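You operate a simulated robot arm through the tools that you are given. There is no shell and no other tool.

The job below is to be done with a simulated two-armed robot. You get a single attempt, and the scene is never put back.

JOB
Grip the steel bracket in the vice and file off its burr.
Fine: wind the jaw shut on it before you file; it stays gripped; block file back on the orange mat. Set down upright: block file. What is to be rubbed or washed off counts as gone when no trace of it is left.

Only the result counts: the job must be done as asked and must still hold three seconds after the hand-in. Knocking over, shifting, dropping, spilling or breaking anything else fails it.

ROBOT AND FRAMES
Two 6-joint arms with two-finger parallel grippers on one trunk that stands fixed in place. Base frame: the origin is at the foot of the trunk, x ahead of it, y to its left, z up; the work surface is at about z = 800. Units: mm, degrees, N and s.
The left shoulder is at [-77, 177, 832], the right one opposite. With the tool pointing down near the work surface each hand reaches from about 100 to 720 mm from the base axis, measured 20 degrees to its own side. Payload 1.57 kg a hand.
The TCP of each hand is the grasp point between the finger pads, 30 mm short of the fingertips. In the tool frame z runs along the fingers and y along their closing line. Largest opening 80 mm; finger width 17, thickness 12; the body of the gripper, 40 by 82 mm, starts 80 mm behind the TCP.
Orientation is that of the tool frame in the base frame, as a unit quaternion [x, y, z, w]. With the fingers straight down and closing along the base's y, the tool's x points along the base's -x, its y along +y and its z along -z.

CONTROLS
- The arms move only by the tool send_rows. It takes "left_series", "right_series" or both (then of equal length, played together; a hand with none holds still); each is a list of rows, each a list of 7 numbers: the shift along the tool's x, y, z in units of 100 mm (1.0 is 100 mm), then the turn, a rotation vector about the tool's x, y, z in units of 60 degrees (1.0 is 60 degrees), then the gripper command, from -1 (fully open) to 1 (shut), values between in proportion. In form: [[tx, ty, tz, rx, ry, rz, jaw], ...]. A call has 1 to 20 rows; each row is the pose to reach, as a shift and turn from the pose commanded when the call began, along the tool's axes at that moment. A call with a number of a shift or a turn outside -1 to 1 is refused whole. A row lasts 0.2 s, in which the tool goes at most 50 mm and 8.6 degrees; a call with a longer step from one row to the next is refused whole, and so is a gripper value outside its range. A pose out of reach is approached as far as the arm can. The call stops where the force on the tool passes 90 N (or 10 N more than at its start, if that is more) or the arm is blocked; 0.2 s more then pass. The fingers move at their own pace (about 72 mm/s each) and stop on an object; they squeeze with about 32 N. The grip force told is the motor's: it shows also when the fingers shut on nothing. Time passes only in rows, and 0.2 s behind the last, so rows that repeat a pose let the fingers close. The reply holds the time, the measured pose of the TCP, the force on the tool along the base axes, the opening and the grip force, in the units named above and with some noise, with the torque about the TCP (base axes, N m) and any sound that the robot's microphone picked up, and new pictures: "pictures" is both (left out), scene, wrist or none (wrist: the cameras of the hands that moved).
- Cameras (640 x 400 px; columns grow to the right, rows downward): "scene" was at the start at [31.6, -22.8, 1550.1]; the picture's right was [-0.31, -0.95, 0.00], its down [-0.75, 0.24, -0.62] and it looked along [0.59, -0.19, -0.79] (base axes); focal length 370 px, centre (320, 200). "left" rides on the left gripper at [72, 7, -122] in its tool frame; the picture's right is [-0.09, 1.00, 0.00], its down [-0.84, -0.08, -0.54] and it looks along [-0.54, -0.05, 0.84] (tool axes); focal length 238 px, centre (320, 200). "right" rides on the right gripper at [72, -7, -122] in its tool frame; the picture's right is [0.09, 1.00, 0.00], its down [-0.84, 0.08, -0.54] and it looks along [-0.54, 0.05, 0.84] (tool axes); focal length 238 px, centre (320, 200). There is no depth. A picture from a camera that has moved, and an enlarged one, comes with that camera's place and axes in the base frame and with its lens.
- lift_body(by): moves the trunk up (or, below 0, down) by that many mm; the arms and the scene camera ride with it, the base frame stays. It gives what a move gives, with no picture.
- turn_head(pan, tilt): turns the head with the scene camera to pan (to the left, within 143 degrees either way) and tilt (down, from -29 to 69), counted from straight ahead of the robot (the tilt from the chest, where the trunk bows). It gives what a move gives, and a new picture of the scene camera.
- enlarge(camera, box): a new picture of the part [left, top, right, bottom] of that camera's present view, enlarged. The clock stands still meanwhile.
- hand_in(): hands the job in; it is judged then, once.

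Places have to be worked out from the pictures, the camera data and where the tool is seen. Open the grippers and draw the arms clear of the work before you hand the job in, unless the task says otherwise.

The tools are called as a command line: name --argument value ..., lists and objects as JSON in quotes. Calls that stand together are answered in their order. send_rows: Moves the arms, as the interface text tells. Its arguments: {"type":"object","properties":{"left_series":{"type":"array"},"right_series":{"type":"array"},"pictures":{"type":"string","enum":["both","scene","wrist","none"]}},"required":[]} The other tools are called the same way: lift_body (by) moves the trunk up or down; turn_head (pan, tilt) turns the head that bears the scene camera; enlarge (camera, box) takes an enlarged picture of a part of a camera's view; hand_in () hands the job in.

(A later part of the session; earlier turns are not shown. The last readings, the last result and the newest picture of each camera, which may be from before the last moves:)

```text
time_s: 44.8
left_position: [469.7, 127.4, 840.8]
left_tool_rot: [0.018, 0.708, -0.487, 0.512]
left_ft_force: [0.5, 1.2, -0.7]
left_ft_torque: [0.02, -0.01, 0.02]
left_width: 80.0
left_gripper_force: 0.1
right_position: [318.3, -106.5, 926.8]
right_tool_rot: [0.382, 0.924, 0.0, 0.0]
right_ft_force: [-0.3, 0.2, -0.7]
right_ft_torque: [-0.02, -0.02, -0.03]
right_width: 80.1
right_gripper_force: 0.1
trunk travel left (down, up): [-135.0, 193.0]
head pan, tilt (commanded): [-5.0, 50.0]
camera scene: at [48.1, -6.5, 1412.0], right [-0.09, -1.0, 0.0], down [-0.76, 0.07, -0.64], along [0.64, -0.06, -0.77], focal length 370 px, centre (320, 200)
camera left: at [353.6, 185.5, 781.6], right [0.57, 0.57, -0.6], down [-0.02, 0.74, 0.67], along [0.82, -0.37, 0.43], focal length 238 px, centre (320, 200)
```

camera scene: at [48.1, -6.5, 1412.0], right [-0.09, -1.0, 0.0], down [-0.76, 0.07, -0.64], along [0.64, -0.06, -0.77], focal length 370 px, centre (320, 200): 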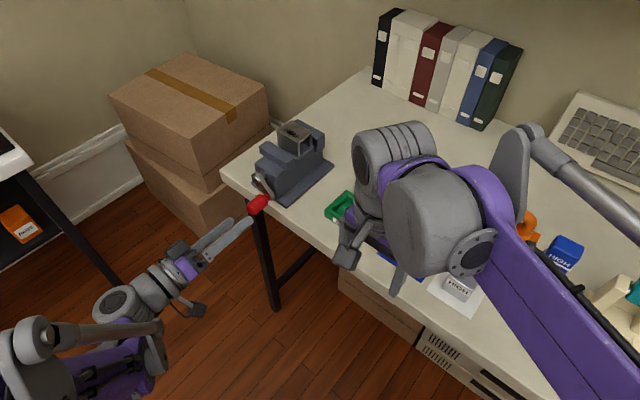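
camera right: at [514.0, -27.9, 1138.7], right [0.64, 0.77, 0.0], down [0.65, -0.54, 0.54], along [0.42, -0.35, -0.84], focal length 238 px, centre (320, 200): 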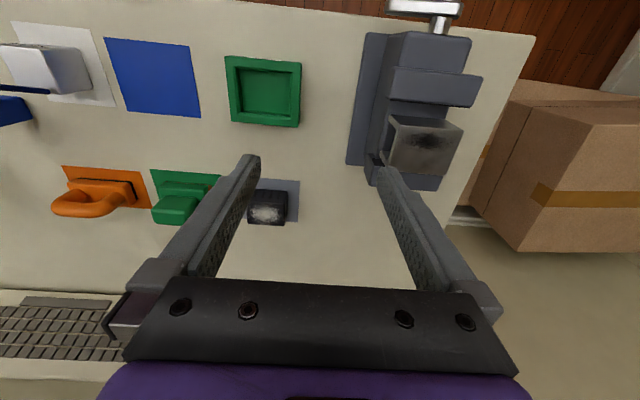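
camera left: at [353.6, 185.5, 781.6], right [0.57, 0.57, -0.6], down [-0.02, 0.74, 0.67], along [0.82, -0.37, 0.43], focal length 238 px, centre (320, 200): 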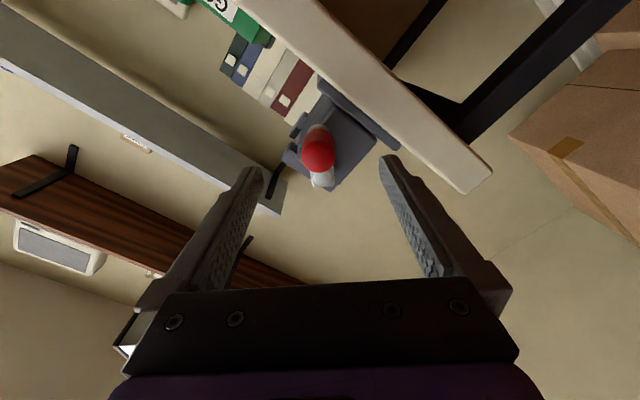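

The hand is lined up with the knob between the fingers. I move forward over the knob (to q≈298) and close on it.

send_rows --left_series '[[0.01, -0.01, 0.14, 0, 0, 0, -1], [0.01, -0.01, 0.28, 0, 0, 0, -1], [0.01, -0.01, 0.42, 0, 0, 0, -1], [0.01, -0.01, 0.56, 0, 0, 0, -1], [0.01, -0.01, 0.56, 0, 0, 0, -1]]' --pictures "both"

```text
time_s: 46.0
left_position: [509.4, 88.6, 840.3]
left_tool_rot: [0.018, 0.708, -0.487, 0.512]
left_ft_force: [0.5, -0.2, -0.2]
left_ft_torque: [0.0, 0.0, 0.02]
left_width: 80.0
left_gripper_force: 0.0
right_position: [318.8, -104.9, 927.1]
right_tool_rot: [0.383, 0.924, -0.001, 0.0]
right_ft_force: [-0.5, 0.1, 0.2]
right_ft_torque: [-0.03, 0.01, 0.02]
right_width: 80.2
right_gripper_force: 0.0
trunk travel left (down, up): [-135.0, 193.0]
head pan, tilt (commanded): [-5.0, 50.0]
camera scene: at [48.0, -6.5, 1412.0], right [-0.09, -1.0, 0.0], down [-0.76, 0.07, -0.64], along [0.64, -0.06, -0.77], focal length 370 px, centre (320, 200)
camera left: at [393.7, 145.4, 781.6], right [0.57, 0.57, -0.6], down [-0.02, 0.74, 0.67], along [0.82, -0.37, 0.43], focal length 238 px, centre (320, 200)
```

scene: 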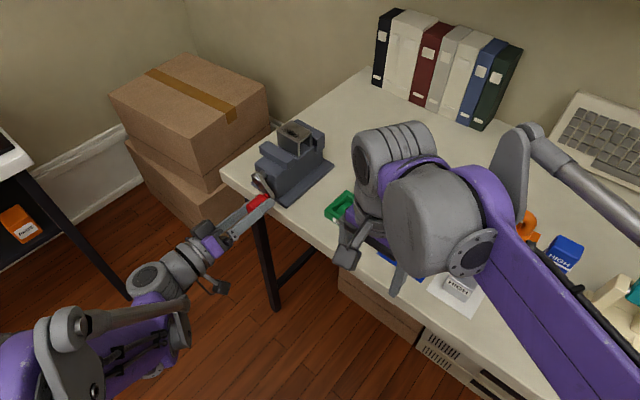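
left: 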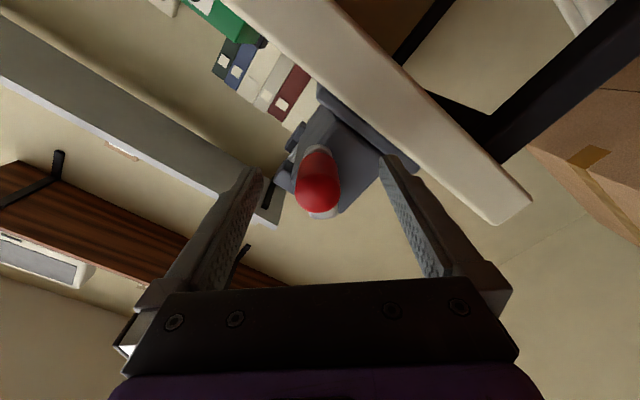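

The knob is between the fingers. I close on it.

send_rows --left_series '[[0, 0, 0, 0, 0, 0, -0.3], [0, 0, 0, 0, 0, 0, 0.4], [0, 0, 0, 0, 0, 0, 1], [0, 0, 0, 0, 0, 0, 1], [0, 0, 0, 0, 0, 0, 1]]' --pictures "wrist"

```text
time_s: 47.2
left_position: [510.4, 88.2, 840.2]
left_tool_rot: [0.019, 0.708, -0.488, 0.511]
left_ft_force: [-0.7, -0.4, -0.5]
left_ft_torque: [-0.06, -0.08, 0.03]
left_width: 27.7
left_gripper_force: 37.8
right_position: [318.6, -105.3, 927.3]
right_tool_rot: [0.382, 0.924, 0.0, 0.001]
right_ft_force: [-0.2, -0.5, -0.6]
right_ft_torque: [0.04, 0.05, 0.03]
right_width: 79.9
right_gripper_force: 0.1
trunk travel left (down, up): [-135.0, 193.0]
head pan, tilt (commanded): [-5.0, 50.0]
camera left: at [393.5, 145.4, 781.7], right [0.57, 0.57, -0.6], down [-0.02, 0.74, 0.67], along [0.82, -0.37, 0.43], focal length 238 px, centre (320, 200)
```

left: 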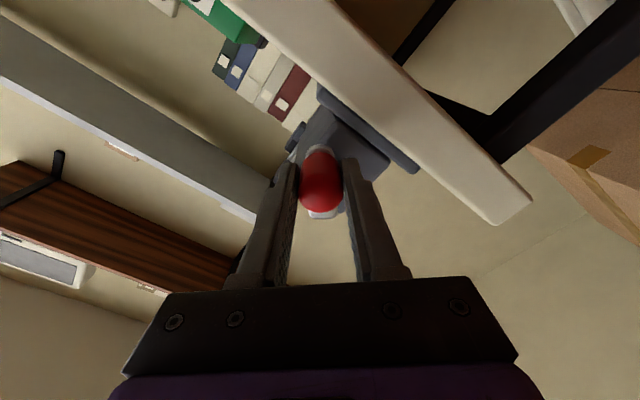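

Gripped (27.7 mm) with no side load. I now turn the hand rigidly about the shaft by 56° counter-clockwise (the closing direction), rolling with the crank.

send_rows --left_series '[[-0.006, -0.056, 0, 0, 0, -0.1333, 1], [-0.019, -0.111, 0, 0, 0, -0.2667, 1], [-0.041, -0.164, 0, 0, 0, -0.4, 1], [-0.069, -0.213, 0, 0, 0, -0.5333, 1], [-0.104, -0.258, 0, 0, 0, -0.6667, 1], [-0.144, -0.297, 0, 0, 0, -0.8, 1], [-0.19, -0.331, 0, 0, 0, -0.9333, 1], [-0.19, -0.331, 0, 0, 0, -0.9333, 1]]' --pictures "both"

```text
time_s: 49.0
left_position: [499.8, 77.0, 877.8]
left_tool_rot: [0.315, -0.633, 0.671, -0.222]
left_ft_force: [-18.2, -14.6, 0.9]
left_ft_torque: [-0.24, -0.22, -0.4]
left_width: 27.8
left_gripper_force: 38.0
right_position: [316.3, -107.8, 927.1]
right_tool_rot: [0.382, 0.924, 0.001, 0.001]
right_ft_force: [0.4, 0.1, -0.6]
right_ft_torque: [-0.03, 0.0, 0.0]
right_width: 80.0
right_gripper_force: 0.0
trunk travel left (down, up): [-135.0, 193.0]
head pan, tilt (commanded): [-5.0, 50.0]
camera scene: at [45.6, -8.3, 1412.1], right [-0.09, -1.0, 0.0], down [-0.76, 0.07, -0.64], along [0.64, -0.06, -0.77], focal length 370 px, centre (320, 200)
camera left: at [362.9, 115.1, 879.1], right [-0.04, -0.03, -1.0], down [0.22, 0.98, -0.04], along [0.98, -0.22, -0.03], focal length 238 px, centre (320, 200)
```

scene: 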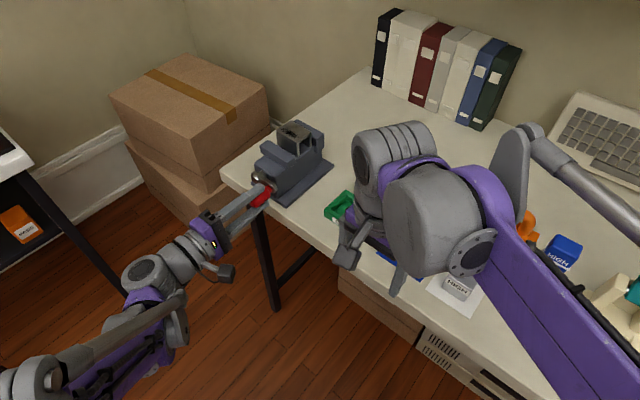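
left: 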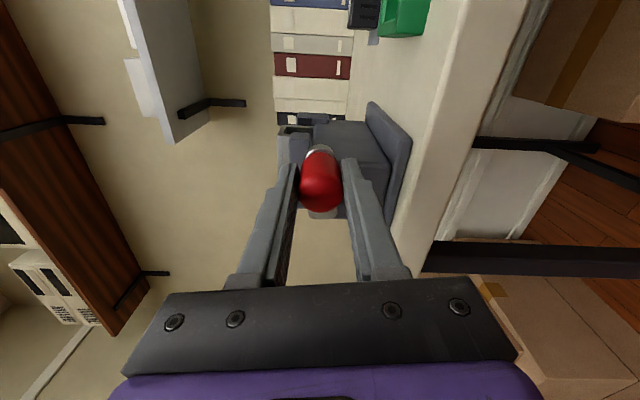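

That worked well: the crank followed 56° with only a radial pull, from which I refine the centre to about p 450.8, z 873. I continue another 56°.

send_rows --left_series '[[0.034, -0.068, 0, 0, 0, -0.1333, 1], [0.023, -0.128, 0, 0, 0, -0.2667, 1], [0.005, -0.185, 0, 0, 0, -0.4, 1], [-0.022, -0.238, 0, 0, 0, -0.5333, 1], [-0.056, -0.289, 0, 0, 0, -0.6667, 1], [-0.098, -0.333, 0, 0, 0, -0.8, 1], [-0.144, -0.371, 0, 0, 0, -0.9333, 1], [-0.144, -0.371, 0, 0, 0, -0.9333, 1]]' --pictures "both"

```text
time_s: 50.8
left_position: [514.6, 94.1, 910.7]
left_tool_rot: [0.577, -0.41, 0.696, 0.118]
left_ft_force: [3.7, -1.6, -7.3]
left_ft_torque: [0.08, 0.06, 0.48]
left_width: 27.9
left_gripper_force: 38.2
right_position: [319.6, -105.7, 927.4]
right_tool_rot: [0.382, 0.924, 0.0, -0.001]
right_ft_force: [-0.3, 0.4, 0.4]
right_ft_torque: [-0.05, -0.01, 0.0]
right_width: 79.8
right_gripper_force: 0.1
trunk travel left (down, up): [-135.0, 193.0]
head pan, tilt (commanded): [-5.0, 50.0]
camera scene: at [49.1, -6.6, 1411.9], right [-0.09, -1.0, 0.0], down [-0.76, 0.07, -0.64], along [0.64, -0.06, -0.77], focal length 370 px, centre (320, 200)
camera left: at [403.8, 155.1, 971.3], right [-0.61, -0.6, -0.52], down [-0.08, 0.69, -0.72], along [0.79, -0.4, -0.47], focal length 238 px, centre (320, 200)
```

scene: 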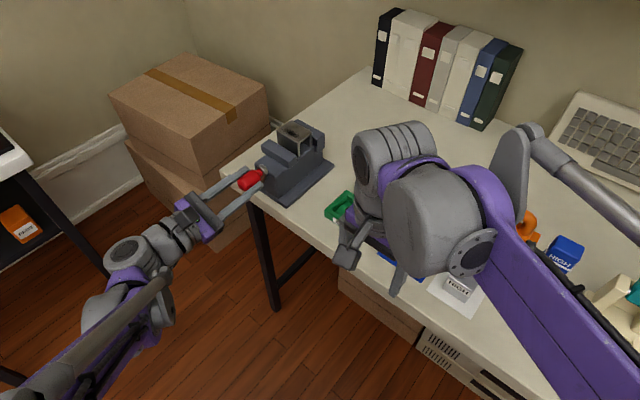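
left: 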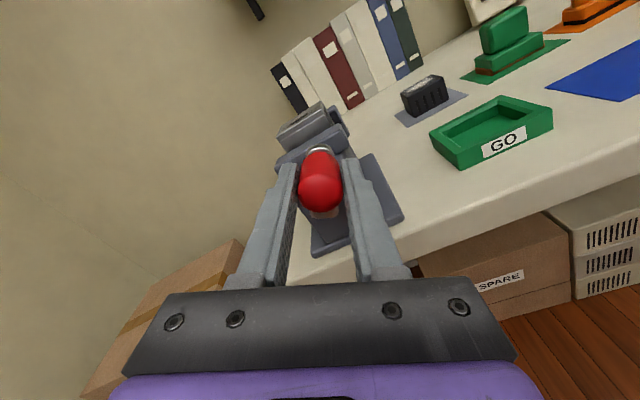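

The crank follows with almost no side force and the jaw is visibly closing. I continue another 56° over the top.

send_rows --left_series '[[-0.002, -0.06, 0, 0, 0, -0.1333, 1], [-0.013, -0.12, 0, 0, 0, -0.2667, 1], [-0.033, -0.177, 0, 0, 0, -0.4, 1], [-0.059, -0.23, 0, 0, 0, -0.5333, 1], [-0.093, -0.28, 0, 0, 0, -0.6667, 1], [-0.134, -0.326, 0, 0, 0, -0.8, 1], [-0.18, -0.363, 0, 0, 0, -0.9333, 1], [-0.18, -0.363, 0, 0, 0, -0.9333, 1]]' --pictures "both"

```text
time_s: 52.6
left_position: [542.8, 122.0, 910.1]
left_tool_rot: [0.702, -0.094, 0.559, 0.432]
left_ft_force: [-13.3, -4.9, -21.0]
left_ft_torque: [0.0, 0.0, 0.03]
left_width: 27.9
left_gripper_force: 38.0
right_position: [317.0, -106.3, 926.8]
right_tool_rot: [0.383, 0.924, 0.0, 0.001]
right_ft_force: [0.0, 0.0, -0.7]
right_ft_torque: [0.04, 0.0, 0.0]
right_width: 80.1
right_gripper_force: 0.0
trunk travel left (down, up): [-135.0, 193.0]
head pan, tilt (commanded): [-5.0, 50.0]
camera scene: at [48.0, -6.8, 1411.9], right [-0.09, -1.0, 0.0], down [-0.76, 0.07, -0.64], along [0.64, -0.06, -0.77], focal length 370 px, centre (320, 200)
camera left: at [479.9, 231.0, 974.5], right [-0.64, -0.64, 0.42], down [-0.63, 0.14, -0.76], along [0.43, -0.76, -0.5], focal length 238 px, centre (320, 200)
```

scene: 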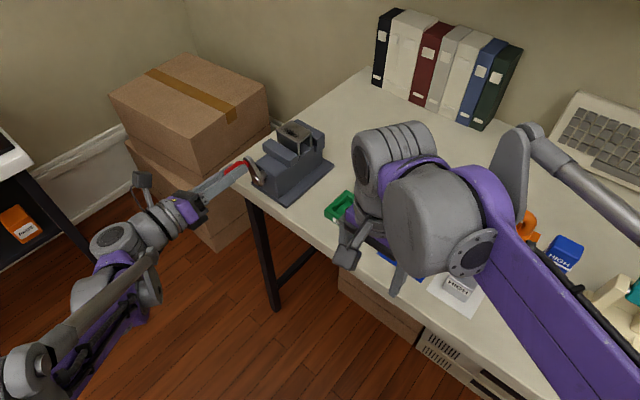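
left: 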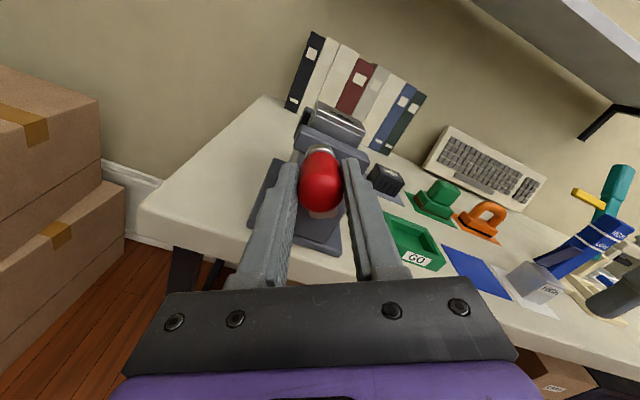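

The turn continues smoothly; fitting the points gives a centre of p≈448, z≈873 and radius 41. I check the jaw gap before the next step.

enlarge --camera "scene" --box '[230, 110, 350, 210]'

send_rows --left_series '[[-0.04, -0.052, 0, 0, 0, -0.1333, 1], [-0.053, -0.108, 0, 0, 0, -0.2667, 1], [-0.074, -0.162, 0, 0, 0, -0.4, 1], [-0.102, -0.211, 0, 0, 0, -0.5333, 1], [-0.136, -0.258, 0, 0, 0, -0.6667, 1], [-0.177, -0.297, 0, 0, 0, -0.8, 1], [-0.223, -0.332, 0, 0, 0, -0.9333, 1], [-0.223, -0.332, 0, 0, 0, -0.9333, 1]]' --pictures "both"

```text
4.00 times, centred on (290, 160) of scene
camera zoom: at [48.0, -6.8, 1411.9], right [-0.09, -1.0, 0.0], down [-0.76, 0.07, -0.64], along [0.64, -0.06, -0.77], focal length 1479 px, centre (440, 360)
```

zoom: 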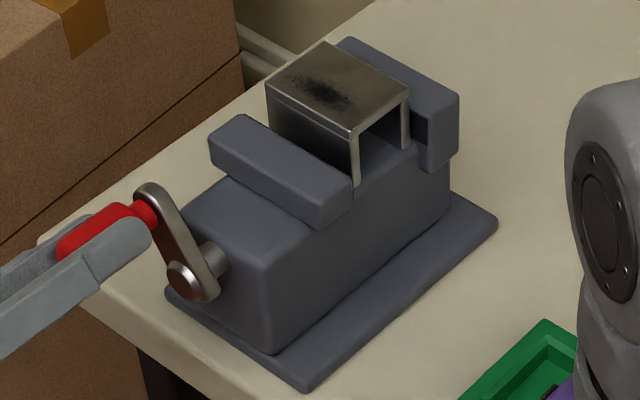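

```text
time_s: 54.4
left_position: [558.1, 137.2, 872.9]
left_tool_rot: [0.663, 0.249, 0.291, 0.643]
left_ft_force: [16.8, 16.2, -2.0]
left_ft_torque: [-0.38, -0.37, 0.32]
left_width: 28.0
left_gripper_force: 38.1
right_position: [319.0, -104.8, 927.2]
right_tool_rot: [0.382, 0.924, -0.001, 0.0]
right_ft_force: [-0.3, 0.0, 0.3]
right_ft_torque: [0.02, 0.02, -0.01]
right_width: 79.9
right_gripper_force: 0.1
trunk travel left (down, up): [-135.0, 193.0]
head pan, tilt (commanded): [-5.0, 50.0]
camera scene: at [50.4, -4.4, 1411.8], right [-0.09, -1.0, 0.0], down [-0.76, 0.07, -0.64], along [0.64, -0.06, -0.77], focal length 370 px, centre (320, 200)
camera left: at [523.2, 275.0, 883.4], right [-0.11, -0.11, 0.99], down [-0.97, -0.2, -0.13], along [0.22, -0.97, -0.09], focal length 238 px, centre (320, 200)
```

scene: 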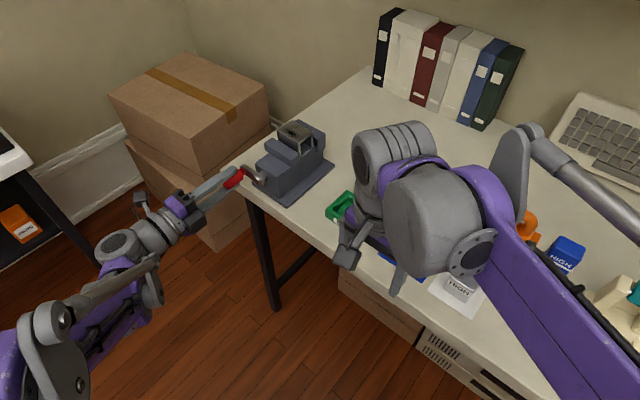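
left: 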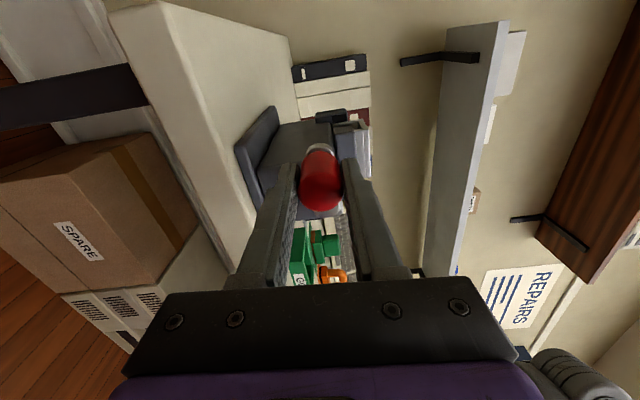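

The crank is now on the left side (ψ≈177°) and all is well. I enlarge to measure how much gap is left between jaw and bracket.

enlarge --camera "scene" --box '[240, 110, 340, 210]'

```text
4.00 times, centred on (290, 160) of scene
camera zoom: at [50.4, -4.4, 1411.8], right [-0.09, -1.0, 0.0], down [-0.76, 0.07, -0.64], along [0.64, -0.06, -0.77], focal length 1479 px, centre (440, 360)
```

zoom: 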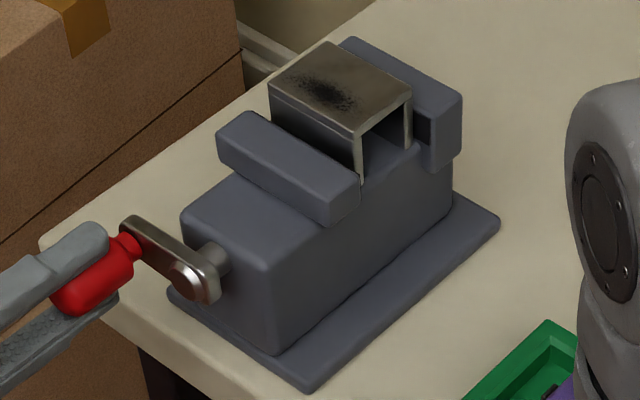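

The near jaw has advanced about 14 mm (roughly 25 mm per turn); about 10–13 mm remain, i.e. some 170° more. The wrist has rolled a long way, so I release the knob, back off a little, roll the hand back by 180° in three moves, and take the knob anew.

send_rows --left_series '[[0, 0, 0, 0, 0, 0, -0.4], [0.02, -0.006, -0.05, 0, 0, 0, -1], [0.02, -0.006, -0.15, 0, 0, 0, -1], [0.02, -0.006, -0.15, 0, 0, 0.1428, -1], [0.02, -0.006, -0.15, 0, 0, 0.2856, -1], [0.02, -0.006, -0.15, 0, 0, 0.4284, -1], [0.02, -0.006, -0.15, 0, 0, 0.5712, -1], [0.02, -0.006, -0.15, 0, 0, 0.714, -1], [0.02, -0.006, -0.15, 0, 0, 0.8568, -1], [0.02, -0.006, -0.15, 0, 0, 0.9996, -1]]' --pictures "wrist"

```text
time_s: 56.6
left_position: [546.8, 147.9, 873.5]
left_tool_rot: [0.698, -0.118, 0.575, 0.411]
left_ft_force: [-0.6, 0.2, 0.8]
left_ft_torque: [0.02, 0.02, 0.0]
left_width: 80.0
left_gripper_force: 0.1
right_position: [318.3, -104.1, 927.0]
right_tool_rot: [0.383, 0.924, 0.0, 0.001]
right_ft_force: [0.0, 0.3, -0.6]
right_ft_torque: [0.02, 0.0, 0.02]
right_width: 79.8
right_gripper_force: 0.1
trunk travel left (down, up): [-135.0, 193.0]
head pan, tilt (commanded): [-5.0, 50.0]
camera left: at [479.9, 252.8, 940.2], right [-0.66, -0.66, 0.35], down [-0.59, 0.18, -0.79], along [0.46, -0.73, -0.51], focal length 238 px, centre (320, 200)
```

left: 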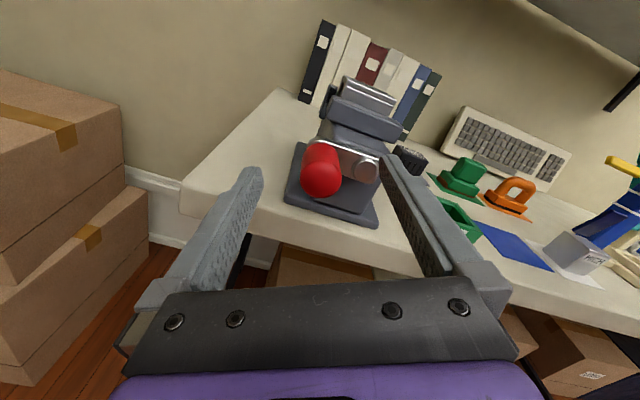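

The knob is free and the crank stays where it was. I continue the roll back by two more 60° moves.

send_rows --left_series '[[0, 0, 0, 0, 0, 0.1428, -1], [0, 0, 0, 0, 0, 0.2856, -1], [0, 0, 0, 0, 0, 0.4284, -1], [0, 0, 0, 0, 0, 0.5712, -1], [0, 0, 0, 0, 0, 0.714, -1], [0, 0, 0, 0, 0, 0.8568, -1], [0, 0, 0, 0, 0, 0.9996, -1]]' --pictures "none"

send_rows --left_series '[[0, 0, 0, 0, 0, 0.1428, -1], [0, 0, 0, 0, 0, 0.2856, -1], [0, 0, 0, 0, 0, 0.4284, -1], [0, 0, 0, 0, 0, 0.5712, -1], [0, 0, 0, 0, 0, 0.714, -1], [0, 0, 0, 0, 0, 0.8568, -1], [0, 0, 0, 0, 0, 0.9996, -1], [0, 0, 0, 0, 0, 0.9996, -1]]' --pictures "wrist"

```text
time_s: 58.2
left_position: [545.8, 148.2, 874.7]
left_tool_rot: [0.546, -0.451, 0.703, 0.069]
left_ft_force: [-0.1, -0.1, -0.6]
left_ft_torque: [0.0, 0.01, 0.01]
left_width: 80.0
left_gripper_force: 0.1
right_position: [318.5, -105.0, 927.3]
right_tool_rot: [0.382, 0.924, 0.001, 0.0]
right_ft_force: [-0.3, -0.5, -0.1]
right_ft_torque: [0.0, 0.0, -0.03]
right_width: 80.0
right_gripper_force: 0.1
trunk travel left (down, up): [-135.0, 193.0]
head pan, tilt (commanded): [-5.0, 50.0]
```

```text
time_s: 60.0
left_position: [545.6, 147.9, 873.5]
left_tool_rot: [-0.247, 0.664, -0.643, 0.293]
left_ft_force: [0.4, 0.8, -0.3]
left_ft_torque: [0.0, 0.02, 0.0]
left_width: 80.3
left_gripper_force: 0.1
right_position: [318.7, -104.4, 927.7]
right_tool_rot: [0.382, 0.924, 0.0, 0.001]
right_ft_force: [-0.8, -0.7, -0.7]
right_ft_torque: [-0.03, 0.01, 0.01]
right_width: 80.2
right_gripper_force: 0.1
trunk travel left (down, up): [-135.0, 193.0]
head pan, tilt (commanded): [-5.0, 50.0]
camera left: at [410.7, 184.3, 861.4], right [0.11, 0.11, -0.99], down [0.21, 0.97, 0.14], along [0.97, -0.22, 0.09], focal length 238 px, centre (320, 200)
```

left: 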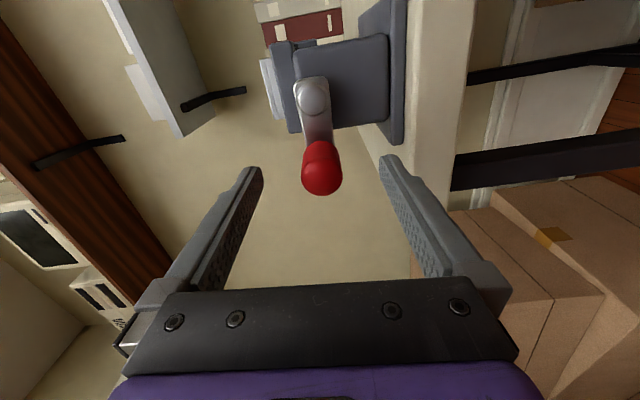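

The hand is rolled back and centred on the knob again. I move forward 15 mm and close on it.

send_rows --left_series '[[0, 0, 0.08, 0, 0, 0, -1], [0, 0, 0.15, 0, 0, 0, -1], [0, 0, 0.15, 0, 0, 0, -0.2], [0, 0, 0.15, 0, 0, 0, 0.6], [0, 0, 0.15, 0, 0, 0, 1], [0, 0, 0.15, 0, 0, 0, 1], [0, 0, 0.15, 0, 0, 0, 1]]' --pictures "wrist"

```text
time_s: 61.6
left_position: [557.3, 136.7, 873.9]
left_tool_rot: [-0.248, 0.662, -0.644, 0.291]
left_ft_force: [0.1, -0.8, -1.0]
left_ft_torque: [-0.13, -0.16, -0.13]
left_width: 27.7
left_gripper_force: 38.3
right_position: [318.8, -104.8, 926.7]
right_tool_rot: [0.382, 0.924, 0.0, 0.0]
right_ft_force: [-0.9, 0.2, -0.3]
right_ft_torque: [0.02, 0.02, -0.01]
right_width: 80.1
right_gripper_force: 0.1
trunk travel left (down, up): [-135.0, 193.0]
head pan, tilt (commanded): [-5.0, 50.0]
camera left: at [421.3, 173.8, 861.6], right [0.11, 0.11, -0.99], down [0.21, 0.97, 0.13], along [0.97, -0.22, 0.08], focal length 238 px, centre (320, 200)
```

left: 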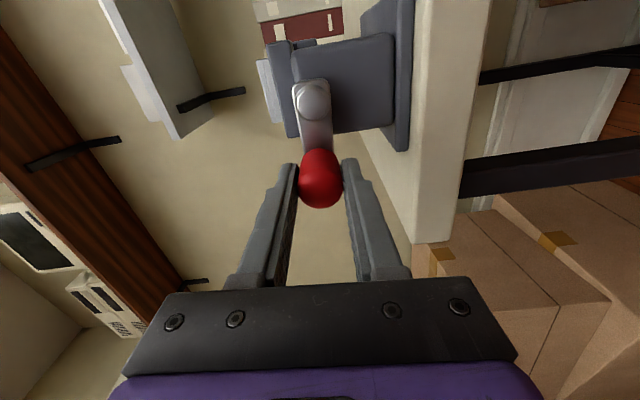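

Gripped with no side load, at p≈490.7, z≈873.9. I wind on, 56° down the left side.

send_rows --left_series '[[0.005, 0.056, 0, 0, 0, -0.1333, 1], [0.019, 0.111, 0, 0, 0, -0.2667, 1], [0.04, 0.164, 0, 0, 0, -0.4, 1], [0.068, 0.212, 0, 0, 0, -0.5333, 1], [0.103, 0.256, 0, 0, 0, -0.6667, 1], [0.144, 0.296, 0, 0, 0, -0.8, 1], [0.19, 0.33, 0, 0, 0, -0.9333, 1], [0.19, 0.33, 0, 0, 0, -0.9333, 1]]' --pictures "both"

enlarge --camera "scene" --box '[240, 110, 340, 210]'

```text
time_s: 63.4
left_position: [545.0, 124.7, 841.3]
left_tool_rot: [0.53, -0.468, 0.705, 0.045]
left_ft_force: [-1.7, 0.6, 4.8]
left_ft_torque: [-0.26, -0.25, 0.35]
left_width: 27.9
left_gripper_force: 37.5
right_position: [317.2, -105.1, 928.8]
right_tool_rot: [0.382, 0.924, 0.0, 0.0]
right_ft_force: [0.0, -0.5, -0.1]
right_ft_torque: [-0.01, 0.0, -0.03]
right_width: 80.1
right_gripper_force: 0.0
trunk travel left (down, up): [-135.0, 193.0]
head pan, tilt (commanded): [-5.0, 50.0]
camera scene: at [47.5, -6.6, 1412.0], right [-0.09, -1.0, 0.0], down [-0.76, 0.07, -0.64], along [0.64, -0.06, -0.77], focal length 370 px, centre (320, 200)
camera left: at [425.4, 177.7, 891.9], right [-0.52, -0.52, -0.68], down [0.02, 0.79, -0.61], along [0.85, -0.33, -0.4], focal length 238 px, centre (320, 200)
```

scene: 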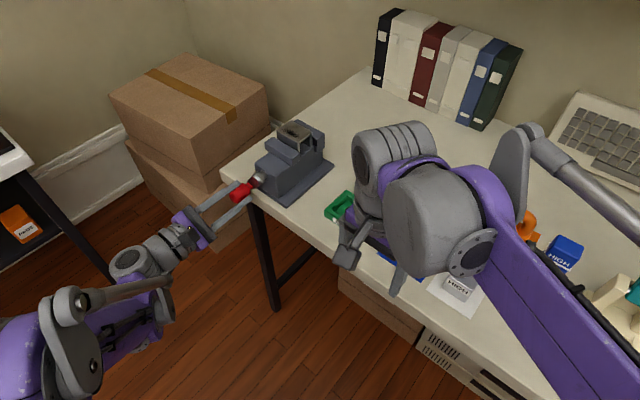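
left: 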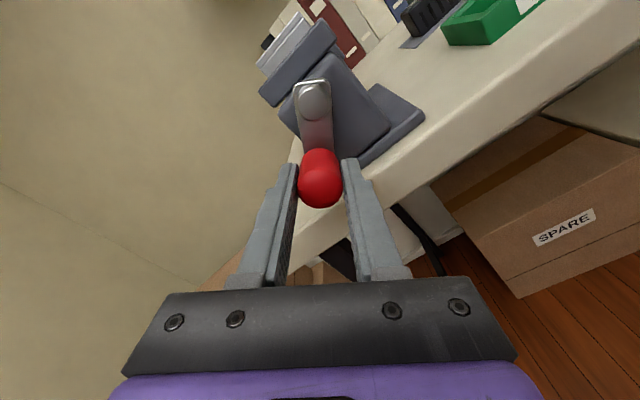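

```text
4.00 times, centred on (290, 160) of scene
camera zoom: at [47.5, -6.6, 1412.0], right [-0.09, -1.0, 0.0], down [-0.76, 0.07, -0.64], along [0.64, -0.06, -0.77], focal length 1479 px, centre (440, 360)
```

zoom: 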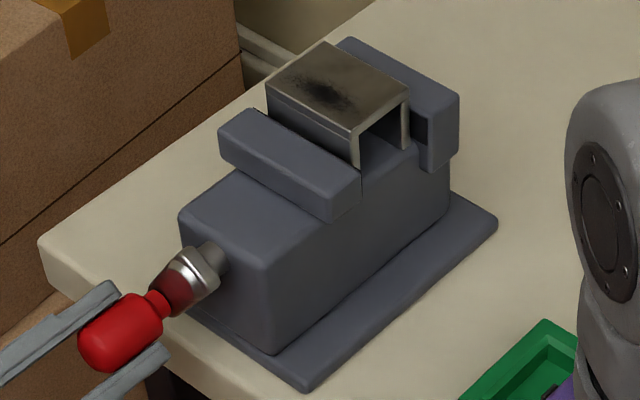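

Very smooth (forces under 5 N), and the jaw keeps advancing. I wind another 56° through the bottom.

send_rows --left_series '[[0.006, 0.056, 0, 0, 0, -0.1333, 1], [0.019, 0.111, 0, 0, 0, -0.2667, 1], [0.041, 0.163, 0, 0, 0, -0.4, 1], [0.069, 0.212, 0, 0, 0, -0.5333, 1], [0.104, 0.257, 0, 0, 0, -0.6667, 1], [0.144, 0.296, 0, 0, 0, -0.8, 1], [0.19, 0.33, 0, 0, 0, -0.9333, 1], [0.19, 0.33, 0, 0, 0, -0.9333, 1]]' --pictures "both"

enlarge --camera "scene" --box '[240, 110, 340, 210]'

```text
time_s: 65.2
left_position: [518.9, 98.5, 835.0]
left_tool_rot: [0.689, -0.164, 0.601, 0.371]
left_ft_force: [16.2, -3.3, 18.9]
left_ft_torque: [0.22, 0.13, 0.04]
left_width: 27.7
left_gripper_force: 37.9
right_position: [319.0, -107.0, 927.7]
right_tool_rot: [0.383, 0.924, -0.001, -0.001]
right_ft_force: [0.1, 0.0, -0.4]
right_ft_torque: [-0.02, 0.04, -0.03]
right_width: 80.0
right_gripper_force: 0.1
trunk travel left (down, up): [-135.0, 193.0]
head pan, tilt (commanded): [-5.0, 50.0]
camera scene: at [48.5, -7.1, 1412.1], right [-0.09, -1.0, 0.0], down [-0.76, 0.07, -0.64], along [0.64, -0.06, -0.77], focal length 370 px, centre (320, 200)
camera left: at [445.3, 197.4, 903.8], right [-0.69, -0.69, 0.23], down [-0.52, 0.25, -0.82], along [0.51, -0.68, -0.53], focal length 238 px, centre (320, 200)
```

scene: 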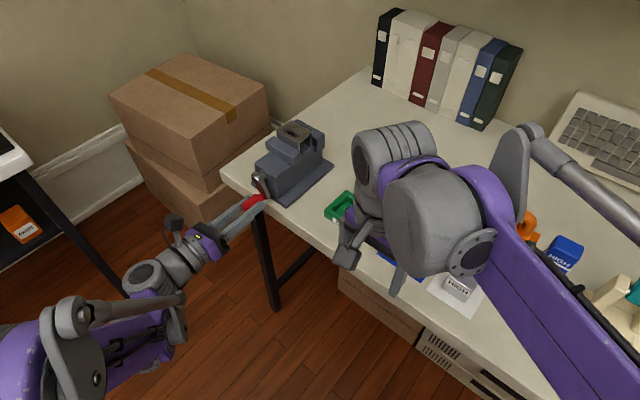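
left: 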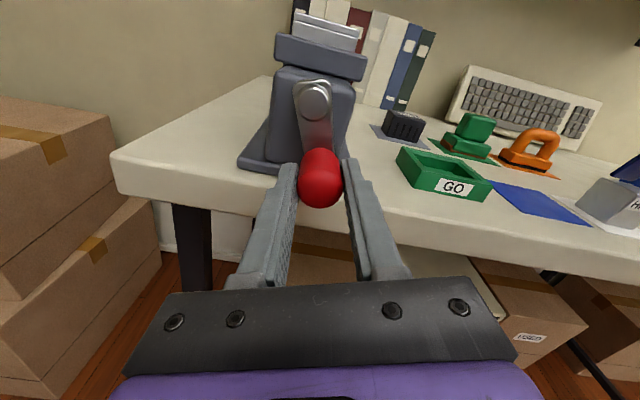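

```text
4.00 times, centred on (290, 160) of scene
camera zoom: at [48.5, -7.1, 1412.1], right [-0.09, -1.0, 0.0], down [-0.76, 0.07, -0.64], along [0.64, -0.06, -0.77], focal length 1479 px, centre (440, 360)
```

zoom: 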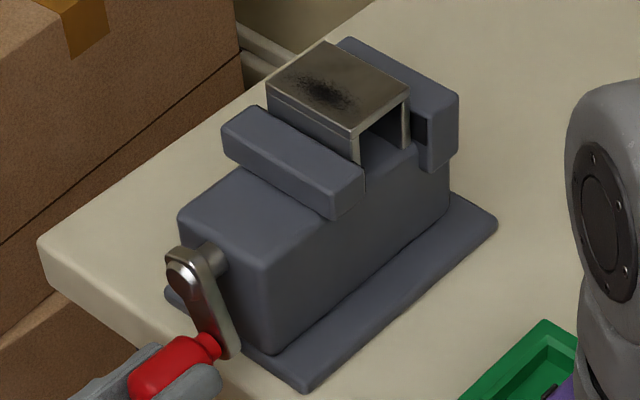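

The jaw is now within a few millimetres of the bracket. I continue up the right side with the path slightly inward; the call will stop by itself when the jaw bites.

send_rows --left_series '[[0.026, 0.057, 0, 0, 0, -0.1333, 1], [0.039, 0.11, 0, 0, 0, -0.2667, 1], [0.06, 0.161, 0, 0, 0, -0.4, 1], [0.088, 0.21, 0, 0, 0, -0.5333, 1], [0.121, 0.253, 0, 0, 0, -0.6667, 1], [0.161, 0.291, 0, 0, 0, -0.8, 1], [0.206, 0.323, 0, 0, 0, -0.9333, 1], [0.206, 0.323, 0, 0, 0, -0.9333, 1]]' --pictures "both"

enlarge --camera "scene" --box '[240, 110, 340, 210]'

```text
time_s: 67.0
left_position: [500.8, 80.0, 863.8]
left_tool_rot: [0.685, 0.177, 0.357, 0.61]
left_ft_force: [-10.0, -4.7, -5.5]
left_ft_torque: [0.02, 0.07, -0.98]
left_width: 27.6
left_gripper_force: 37.9
right_position: [317.1, -105.6, 926.7]
right_tool_rot: [0.383, 0.924, -0.001, 0.0]
right_ft_force: [-0.1, 0.9, 0.1]
right_ft_torque: [0.01, 0.02, 0.0]
right_width: 80.1
right_gripper_force: 0.0
trunk travel left (down, up): [-135.0, 193.0]
head pan, tilt (commanded): [-5.0, 50.0]
camera scene: at [47.3, -7.1, 1412.0], right [-0.09, -1.0, 0.0], down [-0.76, 0.07, -0.64], along [0.64, -0.06, -0.77], focal length 370 px, centre (320, 200)
camera left: at [463.2, 215.3, 888.3], right [-0.25, -0.25, 0.93], down [-0.94, -0.17, -0.3], along [0.23, -0.95, -0.2], focal length 238 px, centre (320, 200)
```

scene: 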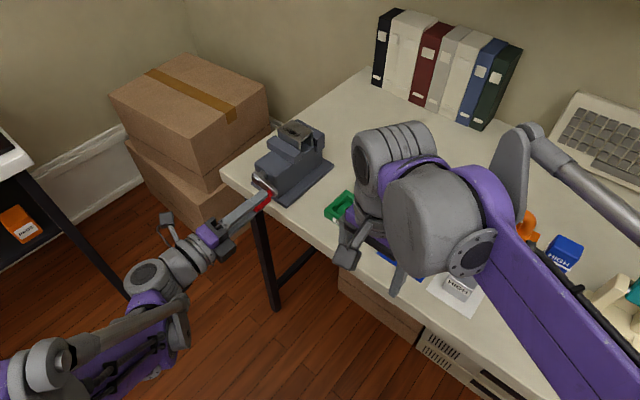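
left: 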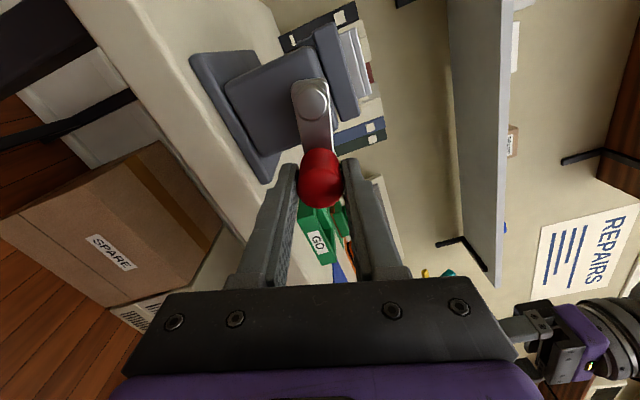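

```text
4.00 times, centred on (290, 160) of scene
camera zoom: at [47.3, -7.1, 1412.0], right [-0.09, -1.0, 0.0], down [-0.76, 0.07, -0.64], along [0.64, -0.06, -0.77], focal length 1479 px, centre (440, 360)
```

zoom: 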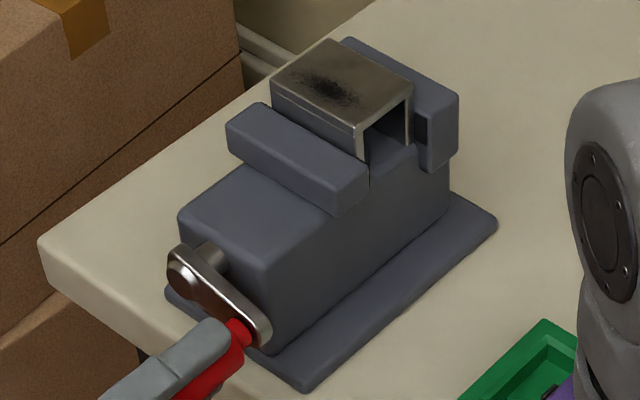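

The near jaw now touches the bracket and has begun to push it toward the far jaw. Before finishing I release and roll the hand back by 180° again, to keep within wrist range.

send_rows --left_series '[[0, 0, 0, 0, 0, 0, -0.4], [0, 0, -0.05, 0, 0, 0, -1], [0, 0, -0.15, 0, 0, 0, -1], [0, 0, -0.15, 0, 0, 0.1428, -1], [0, 0, -0.15, 0, 0, 0.2856, -1], [0, 0, -0.15, 0, 0, 0.4284, -1], [0, 0, -0.15, 0, 0, 0.5712, -1], [0, 0, -0.15, 0, 0, 0.714, -1], [0, 0, -0.15, 0, 0, 0.8568, -1], [0, 0, -0.15, 0, 0, 0.9996, -1]]' --pictures "none"

send_rows --left_series '[[0, 0, 0, 0, 0, 0.1428, -1], [0, 0, 0, 0, 0, 0.2856, -1], [0, 0, 0, 0, 0, 0.4284, -1], [0, 0, 0, 0, 0, 0.5712, -1], [0, 0, 0, 0, 0, 0.714, -1], [0, 0, 0, 0, 0, 0.8568, -1], [0, 0, 0, 0, 0, 0.9996, -1]]' --pictures "none"

send_rows --left_series '[[0, 0, 0, 0, 0, 0.1428, -1], [0, 0, 0, 0, 0, 0.2856, -1], [0, 0, 0, 0, 0, 0.4284, -1], [0, 0, 0, 0, 0, 0.5712, -1], [0, 0, 0, 0, 0, 0.714, -1], [0, 0, 0, 0, 0, 0.8568, -1], [0, 0, 0, 0, 0, 0.9996, -1], [0, 0, 0, 0, 0, 0.9996, -1]]' --pictures "wrist"

```text
time_s: 69.2
left_position: [490.1, 91.0, 863.9]
left_tool_rot: [0.682, -0.191, 0.614, 0.349]
left_ft_force: [0.2, -0.3, -0.8]
left_ft_torque: [-0.02, -0.03, -0.02]
left_width: 80.0
left_gripper_force: 0.0
right_position: [318.4, -106.6, 926.3]
right_tool_rot: [0.383, 0.924, 0.0, 0.0]
right_ft_force: [0.5, -0.2, 0.5]
right_ft_torque: [-0.04, -0.02, 0.0]
right_width: 79.9
right_gripper_force: 0.1
trunk travel left (down, up): [-135.0, 193.0]
head pan, tilt (commanded): [-5.0, 50.0]
```

```text
time_s: 70.8
left_position: [493.4, 91.5, 864.1]
left_tool_rot: [0.496, -0.506, 0.706, -0.005]
left_ft_force: [0.0, 0.3, -0.5]
left_ft_torque: [0.0, -0.01, 0.0]
left_width: 80.2
left_gripper_force: 0.0
right_position: [317.8, -106.0, 928.1]
right_tool_rot: [0.383, 0.924, 0.0, 0.0]
right_ft_force: [-0.3, -0.4, -0.7]
right_ft_torque: [0.0, 0.0, -0.01]
right_width: 80.1
right_gripper_force: 0.2
trunk travel left (down, up): [-135.0, 193.0]
head pan, tilt (commanded): [-5.0, 50.0]
```

```text
time_s: 72.6
left_position: [491.0, 90.4, 864.3]
left_tool_rot: [-0.177, 0.685, -0.61, 0.357]
left_ft_force: [0.0, -0.8, 1.1]
left_ft_torque: [0.02, 0.0, 0.0]
left_width: 79.7
left_gripper_force: 0.0
right_position: [316.1, -104.5, 928.0]
right_tool_rot: [0.383, 0.924, 0.0, 0.0]
right_ft_force: [-0.2, -0.3, 0.2]
right_ft_torque: [0.0, 0.01, 0.05]
right_width: 80.2
right_gripper_force: 0.1
trunk travel left (down, up): [-135.0, 193.0]
head pan, tilt (commanded): [-5.0, 50.0]
camera left: at [357.9, 130.8, 837.1], right [0.25, 0.26, -0.93], down [0.17, 0.94, 0.3], along [0.95, -0.24, 0.19], focal length 238 px, centre (320, 200)
```

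left: 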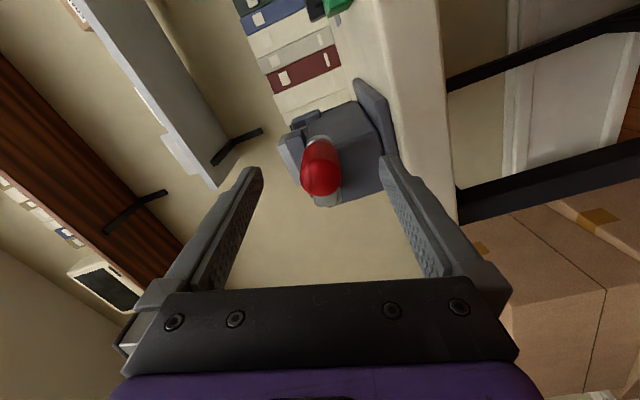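

The hand is rolled back and centred on the knob. I go forward and close again.

send_rows --left_series '[[0, 0, 0.08, 0, 0, 0, -1], [0, 0, 0.15, 0, 0, 0, -1], [0, 0, 0.15, 0, 0, 0, -0.2], [0, 0, 0.15, 0, 0, 0, 0.6], [0, 0, 0.15, 0, 0, 0, 1], [0, 0, 0.15, 0, 0, 0, 1], [0, 0, 0.15, 0, 0, 0, 1]]' --pictures "none"

```text
time_s: 74.2
left_position: [500.8, 80.5, 864.4]
left_tool_rot: [-0.177, 0.685, -0.61, 0.357]
left_ft_force: [0.9, -1.4, -2.5]
left_ft_torque: [-0.26, -0.21, 0.11]
left_width: 28.0
left_gripper_force: 37.8
right_position: [318.6, -105.4, 927.6]
right_tool_rot: [0.383, 0.924, 0.0, -0.001]
right_ft_force: [-0.5, 0.3, 0.2]
right_ft_torque: [0.01, 0.0, -0.02]
right_width: 80.1
right_gripper_force: 0.1
trunk travel left (down, up): [-135.0, 193.0]
head pan, tilt (commanded): [-5.0, 50.0]
```

Gripped without side load at θ≈12°. I wind on in finer steps; the call will stop by itself once the jaw clamps.

send_rows --left_series '[[-0.005, -0.042, 0, 0, 0, -0.1, 1], [-0.014, -0.083, 0, 0, 0, -0.2, 1], [-0.028, -0.123, 0, 0, 0, -0.3, 1], [-0.045, -0.161, 0, 0, 0, -0.4, 1], [-0.067, -0.198, 0, 0, 0, -0.5, 1], [-0.092, -0.231, 0, 0, 0, -0.6, 1], [-0.121, -0.262, 0, 0, 0, -0.7, 1], [-0.152, -0.29, 0, 0, 0, -0.8, 1], [-0.187, -0.314, 0, 0, 0, -0.9, 1], [-0.187, -0.314, 0, 0, 0, -0.9, 1]]' --pictures "both"

enlarge --camera "scene" --box '[240, 110, 340, 210]'

```text
time_s: 76.4
left_position: [505.3, 83.8, 896.6]
left_tool_rot: [0.467, -0.537, 0.701, -0.04]
left_ft_force: [-40.9, -27.2, -62.8]
left_ft_torque: [-0.35, -0.27, -0.25]
left_width: 30.3
left_gripper_force: 39.4
right_position: [318.4, -106.6, 927.8]
right_tool_rot: [0.383, 0.924, 0.001, -0.001]
right_ft_force: [0.1, 0.7, 1.0]
right_ft_torque: [0.01, -0.02, 0.01]
right_width: 80.1
right_gripper_force: 0.0
trunk travel left (down, up): [-135.0, 193.0]
head pan, tilt (commanded): [-5.0, 50.0]
camera scene: at [47.7, -9.0, 1411.9], right [-0.09, -1.0, 0.0], down [-0.76, 0.07, -0.64], along [0.64, -0.05, -0.77], focal length 370 px, centre (320, 200)
camera left: at [377.5, 129.3, 935.4], right [-0.39, -0.37, -0.84], down [0.12, 0.89, -0.44], along [0.91, -0.28, -0.3], focal length 238 px, centre (320, 200)
```

scene: 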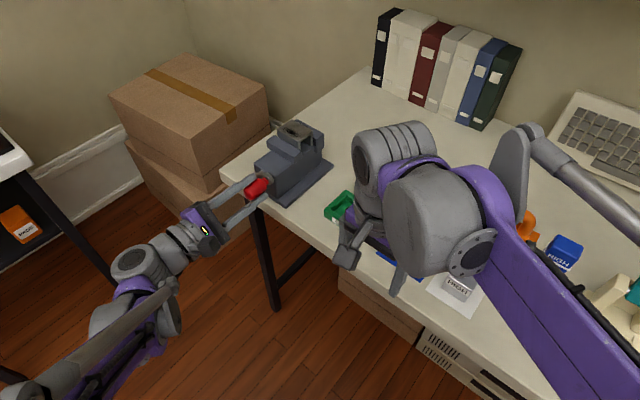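
left: 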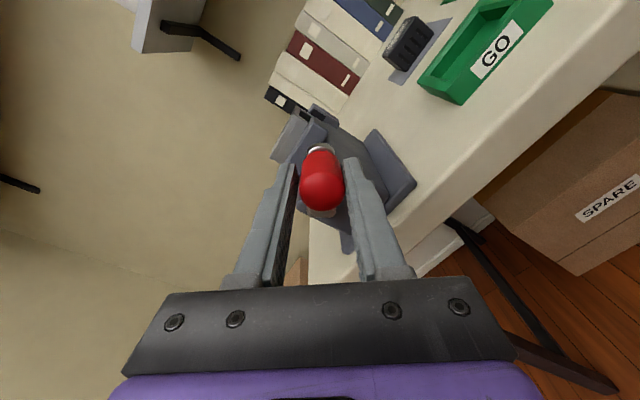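

```text
4.00 times, centred on (290, 160) of scene
camera zoom: at [47.7, -9.0, 1411.9], right [-0.09, -1.0, 0.0], down [-0.76, 0.07, -0.64], along [0.64, -0.05, -0.77], focal length 1479 px, centre (440, 360)
```

zoom: 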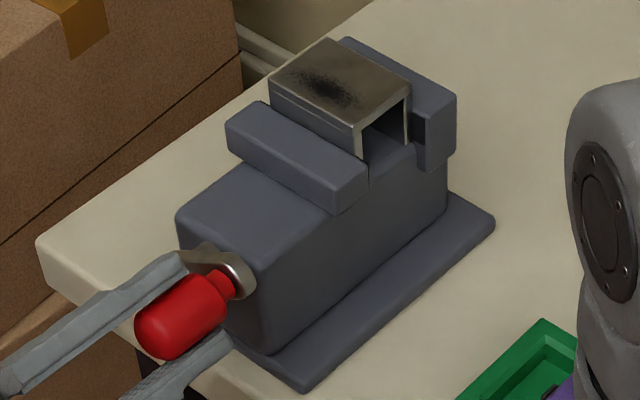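

The crank now resists with about 80 N at the knob, and the bracket sits squeezed between both jaws. I open the fingers and draw straight back off the knob to see whether it holds.

send_rows --left_series '[[0.01, 0.02, 0, 0, 0, 0, 1], [0.015, 0.035, 0, 0, 0, 0, 1], [0.015, 0.035, 0, 0, 0, 0, -0.3], [0.015, 0.035, 0, 0, 0, 0, -1], [0.015, 0.035, 0, 0, 0, 0, -1], [0.015, 0.035, -0.2, 0, 0, 0, -1], [0.015, 0.035, -0.5, 0, 0, 0, -1], [0.015, 0.035, -0.8, 0, 0, 0, -1]]' --pictures "both"

enlarge --camera "scene" --box '[240, 110, 340, 210]'

```text
time_s: 78.2
left_position: [449.7, 142.1, 896.3]
left_tool_rot: [0.47, -0.529, 0.705, -0.041]
left_ft_force: [0.7, 0.2, -0.4]
left_ft_torque: [0.02, 0.01, 0.02]
left_width: 80.3
left_gripper_force: 0.0
right_position: [318.9, -104.5, 927.9]
right_tool_rot: [0.382, 0.924, -0.001, 0.0]
right_ft_force: [-0.1, 0.0, -0.5]
right_ft_torque: [0.0, 0.01, 0.03]
right_width: 80.1
right_gripper_force: 0.1
trunk travel left (down, up): [-135.0, 193.0]
head pan, tilt (commanded): [-5.0, 50.0]
camera scene: at [47.7, -6.3, 1412.0], right [-0.09, -1.0, 0.0], down [-0.76, 0.07, -0.64], along [0.64, -0.06, -0.77], focal length 370 px, centre (320, 200)
camera left: at [322.0, 186.6, 935.3], right [-0.39, -0.38, -0.84], down [0.12, 0.88, -0.46], along [0.92, -0.27, -0.3], focal length 238 px, centre (320, 200)
```

scene: 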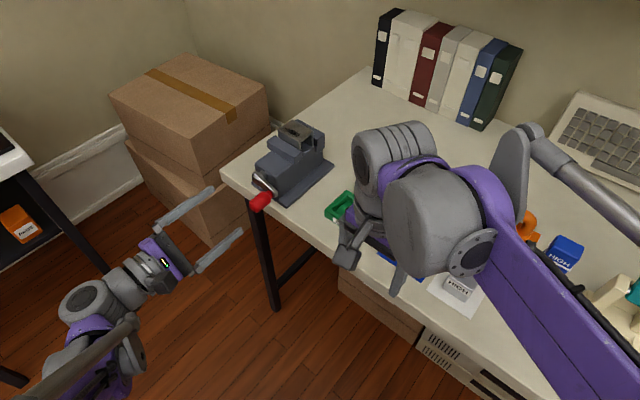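
left: 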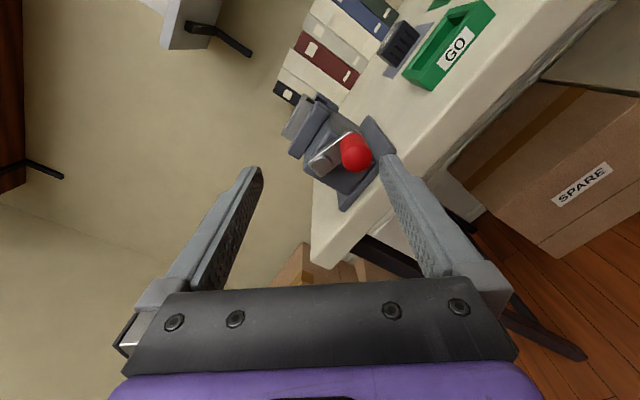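

```text
4.00 times, centred on (290, 160) of scene
camera zoom: at [47.7, -6.3, 1412.0], right [-0.09, -1.0, 0.0], down [-0.76, 0.07, -0.64], along [0.64, -0.06, -0.77], focal length 1479 px, centre (440, 360)
```

zoom: 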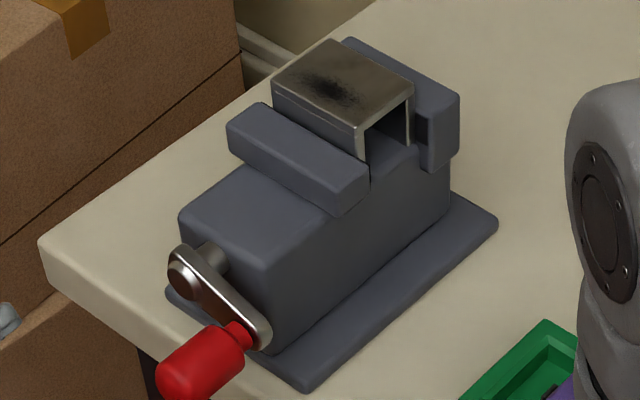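

After release the crank sprang back to about θ≈13°, its earlier rest, so I need to see whether the jaws still hold the bracket. I enlarge the contact area closely.

enlarge --camera "scene" --box '[270, 115, 330, 165]'

enlarge --camera "left" --box '[270, 80, 410, 220]'

```text
8.00 times, centred on (300, 140) of scene
camera zoom: at [47.7, -6.3, 1412.0], right [-0.09, -1.0, 0.0], down [-0.76, 0.07, -0.64], along [0.64, -0.06, -0.77], focal length 2958 px, centre (480, 680)
```

zoom: 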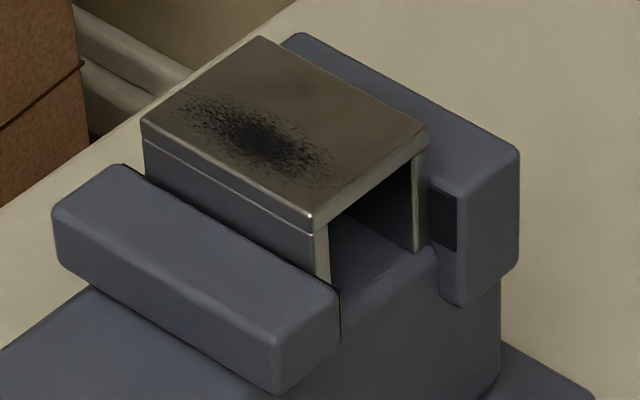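

```text
2.86 times, centred on (340, 150) of left
camera zoom: at [322.0, 186.6, 935.3], right [-0.39, -0.38, -0.84], down [0.12, 0.88, -0.46], along [0.92, -0.27, -0.3], focal length 681 px, centre (263, 343)
```

zoom: 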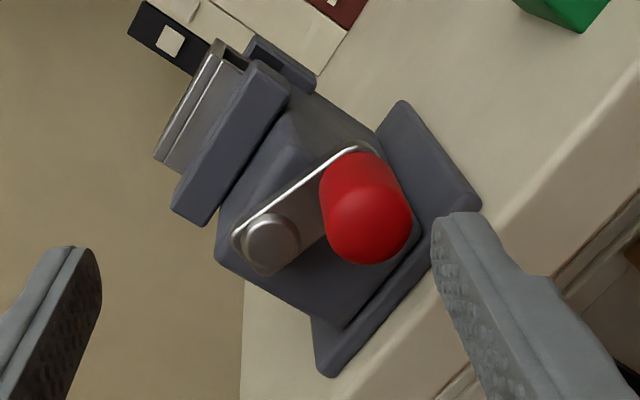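

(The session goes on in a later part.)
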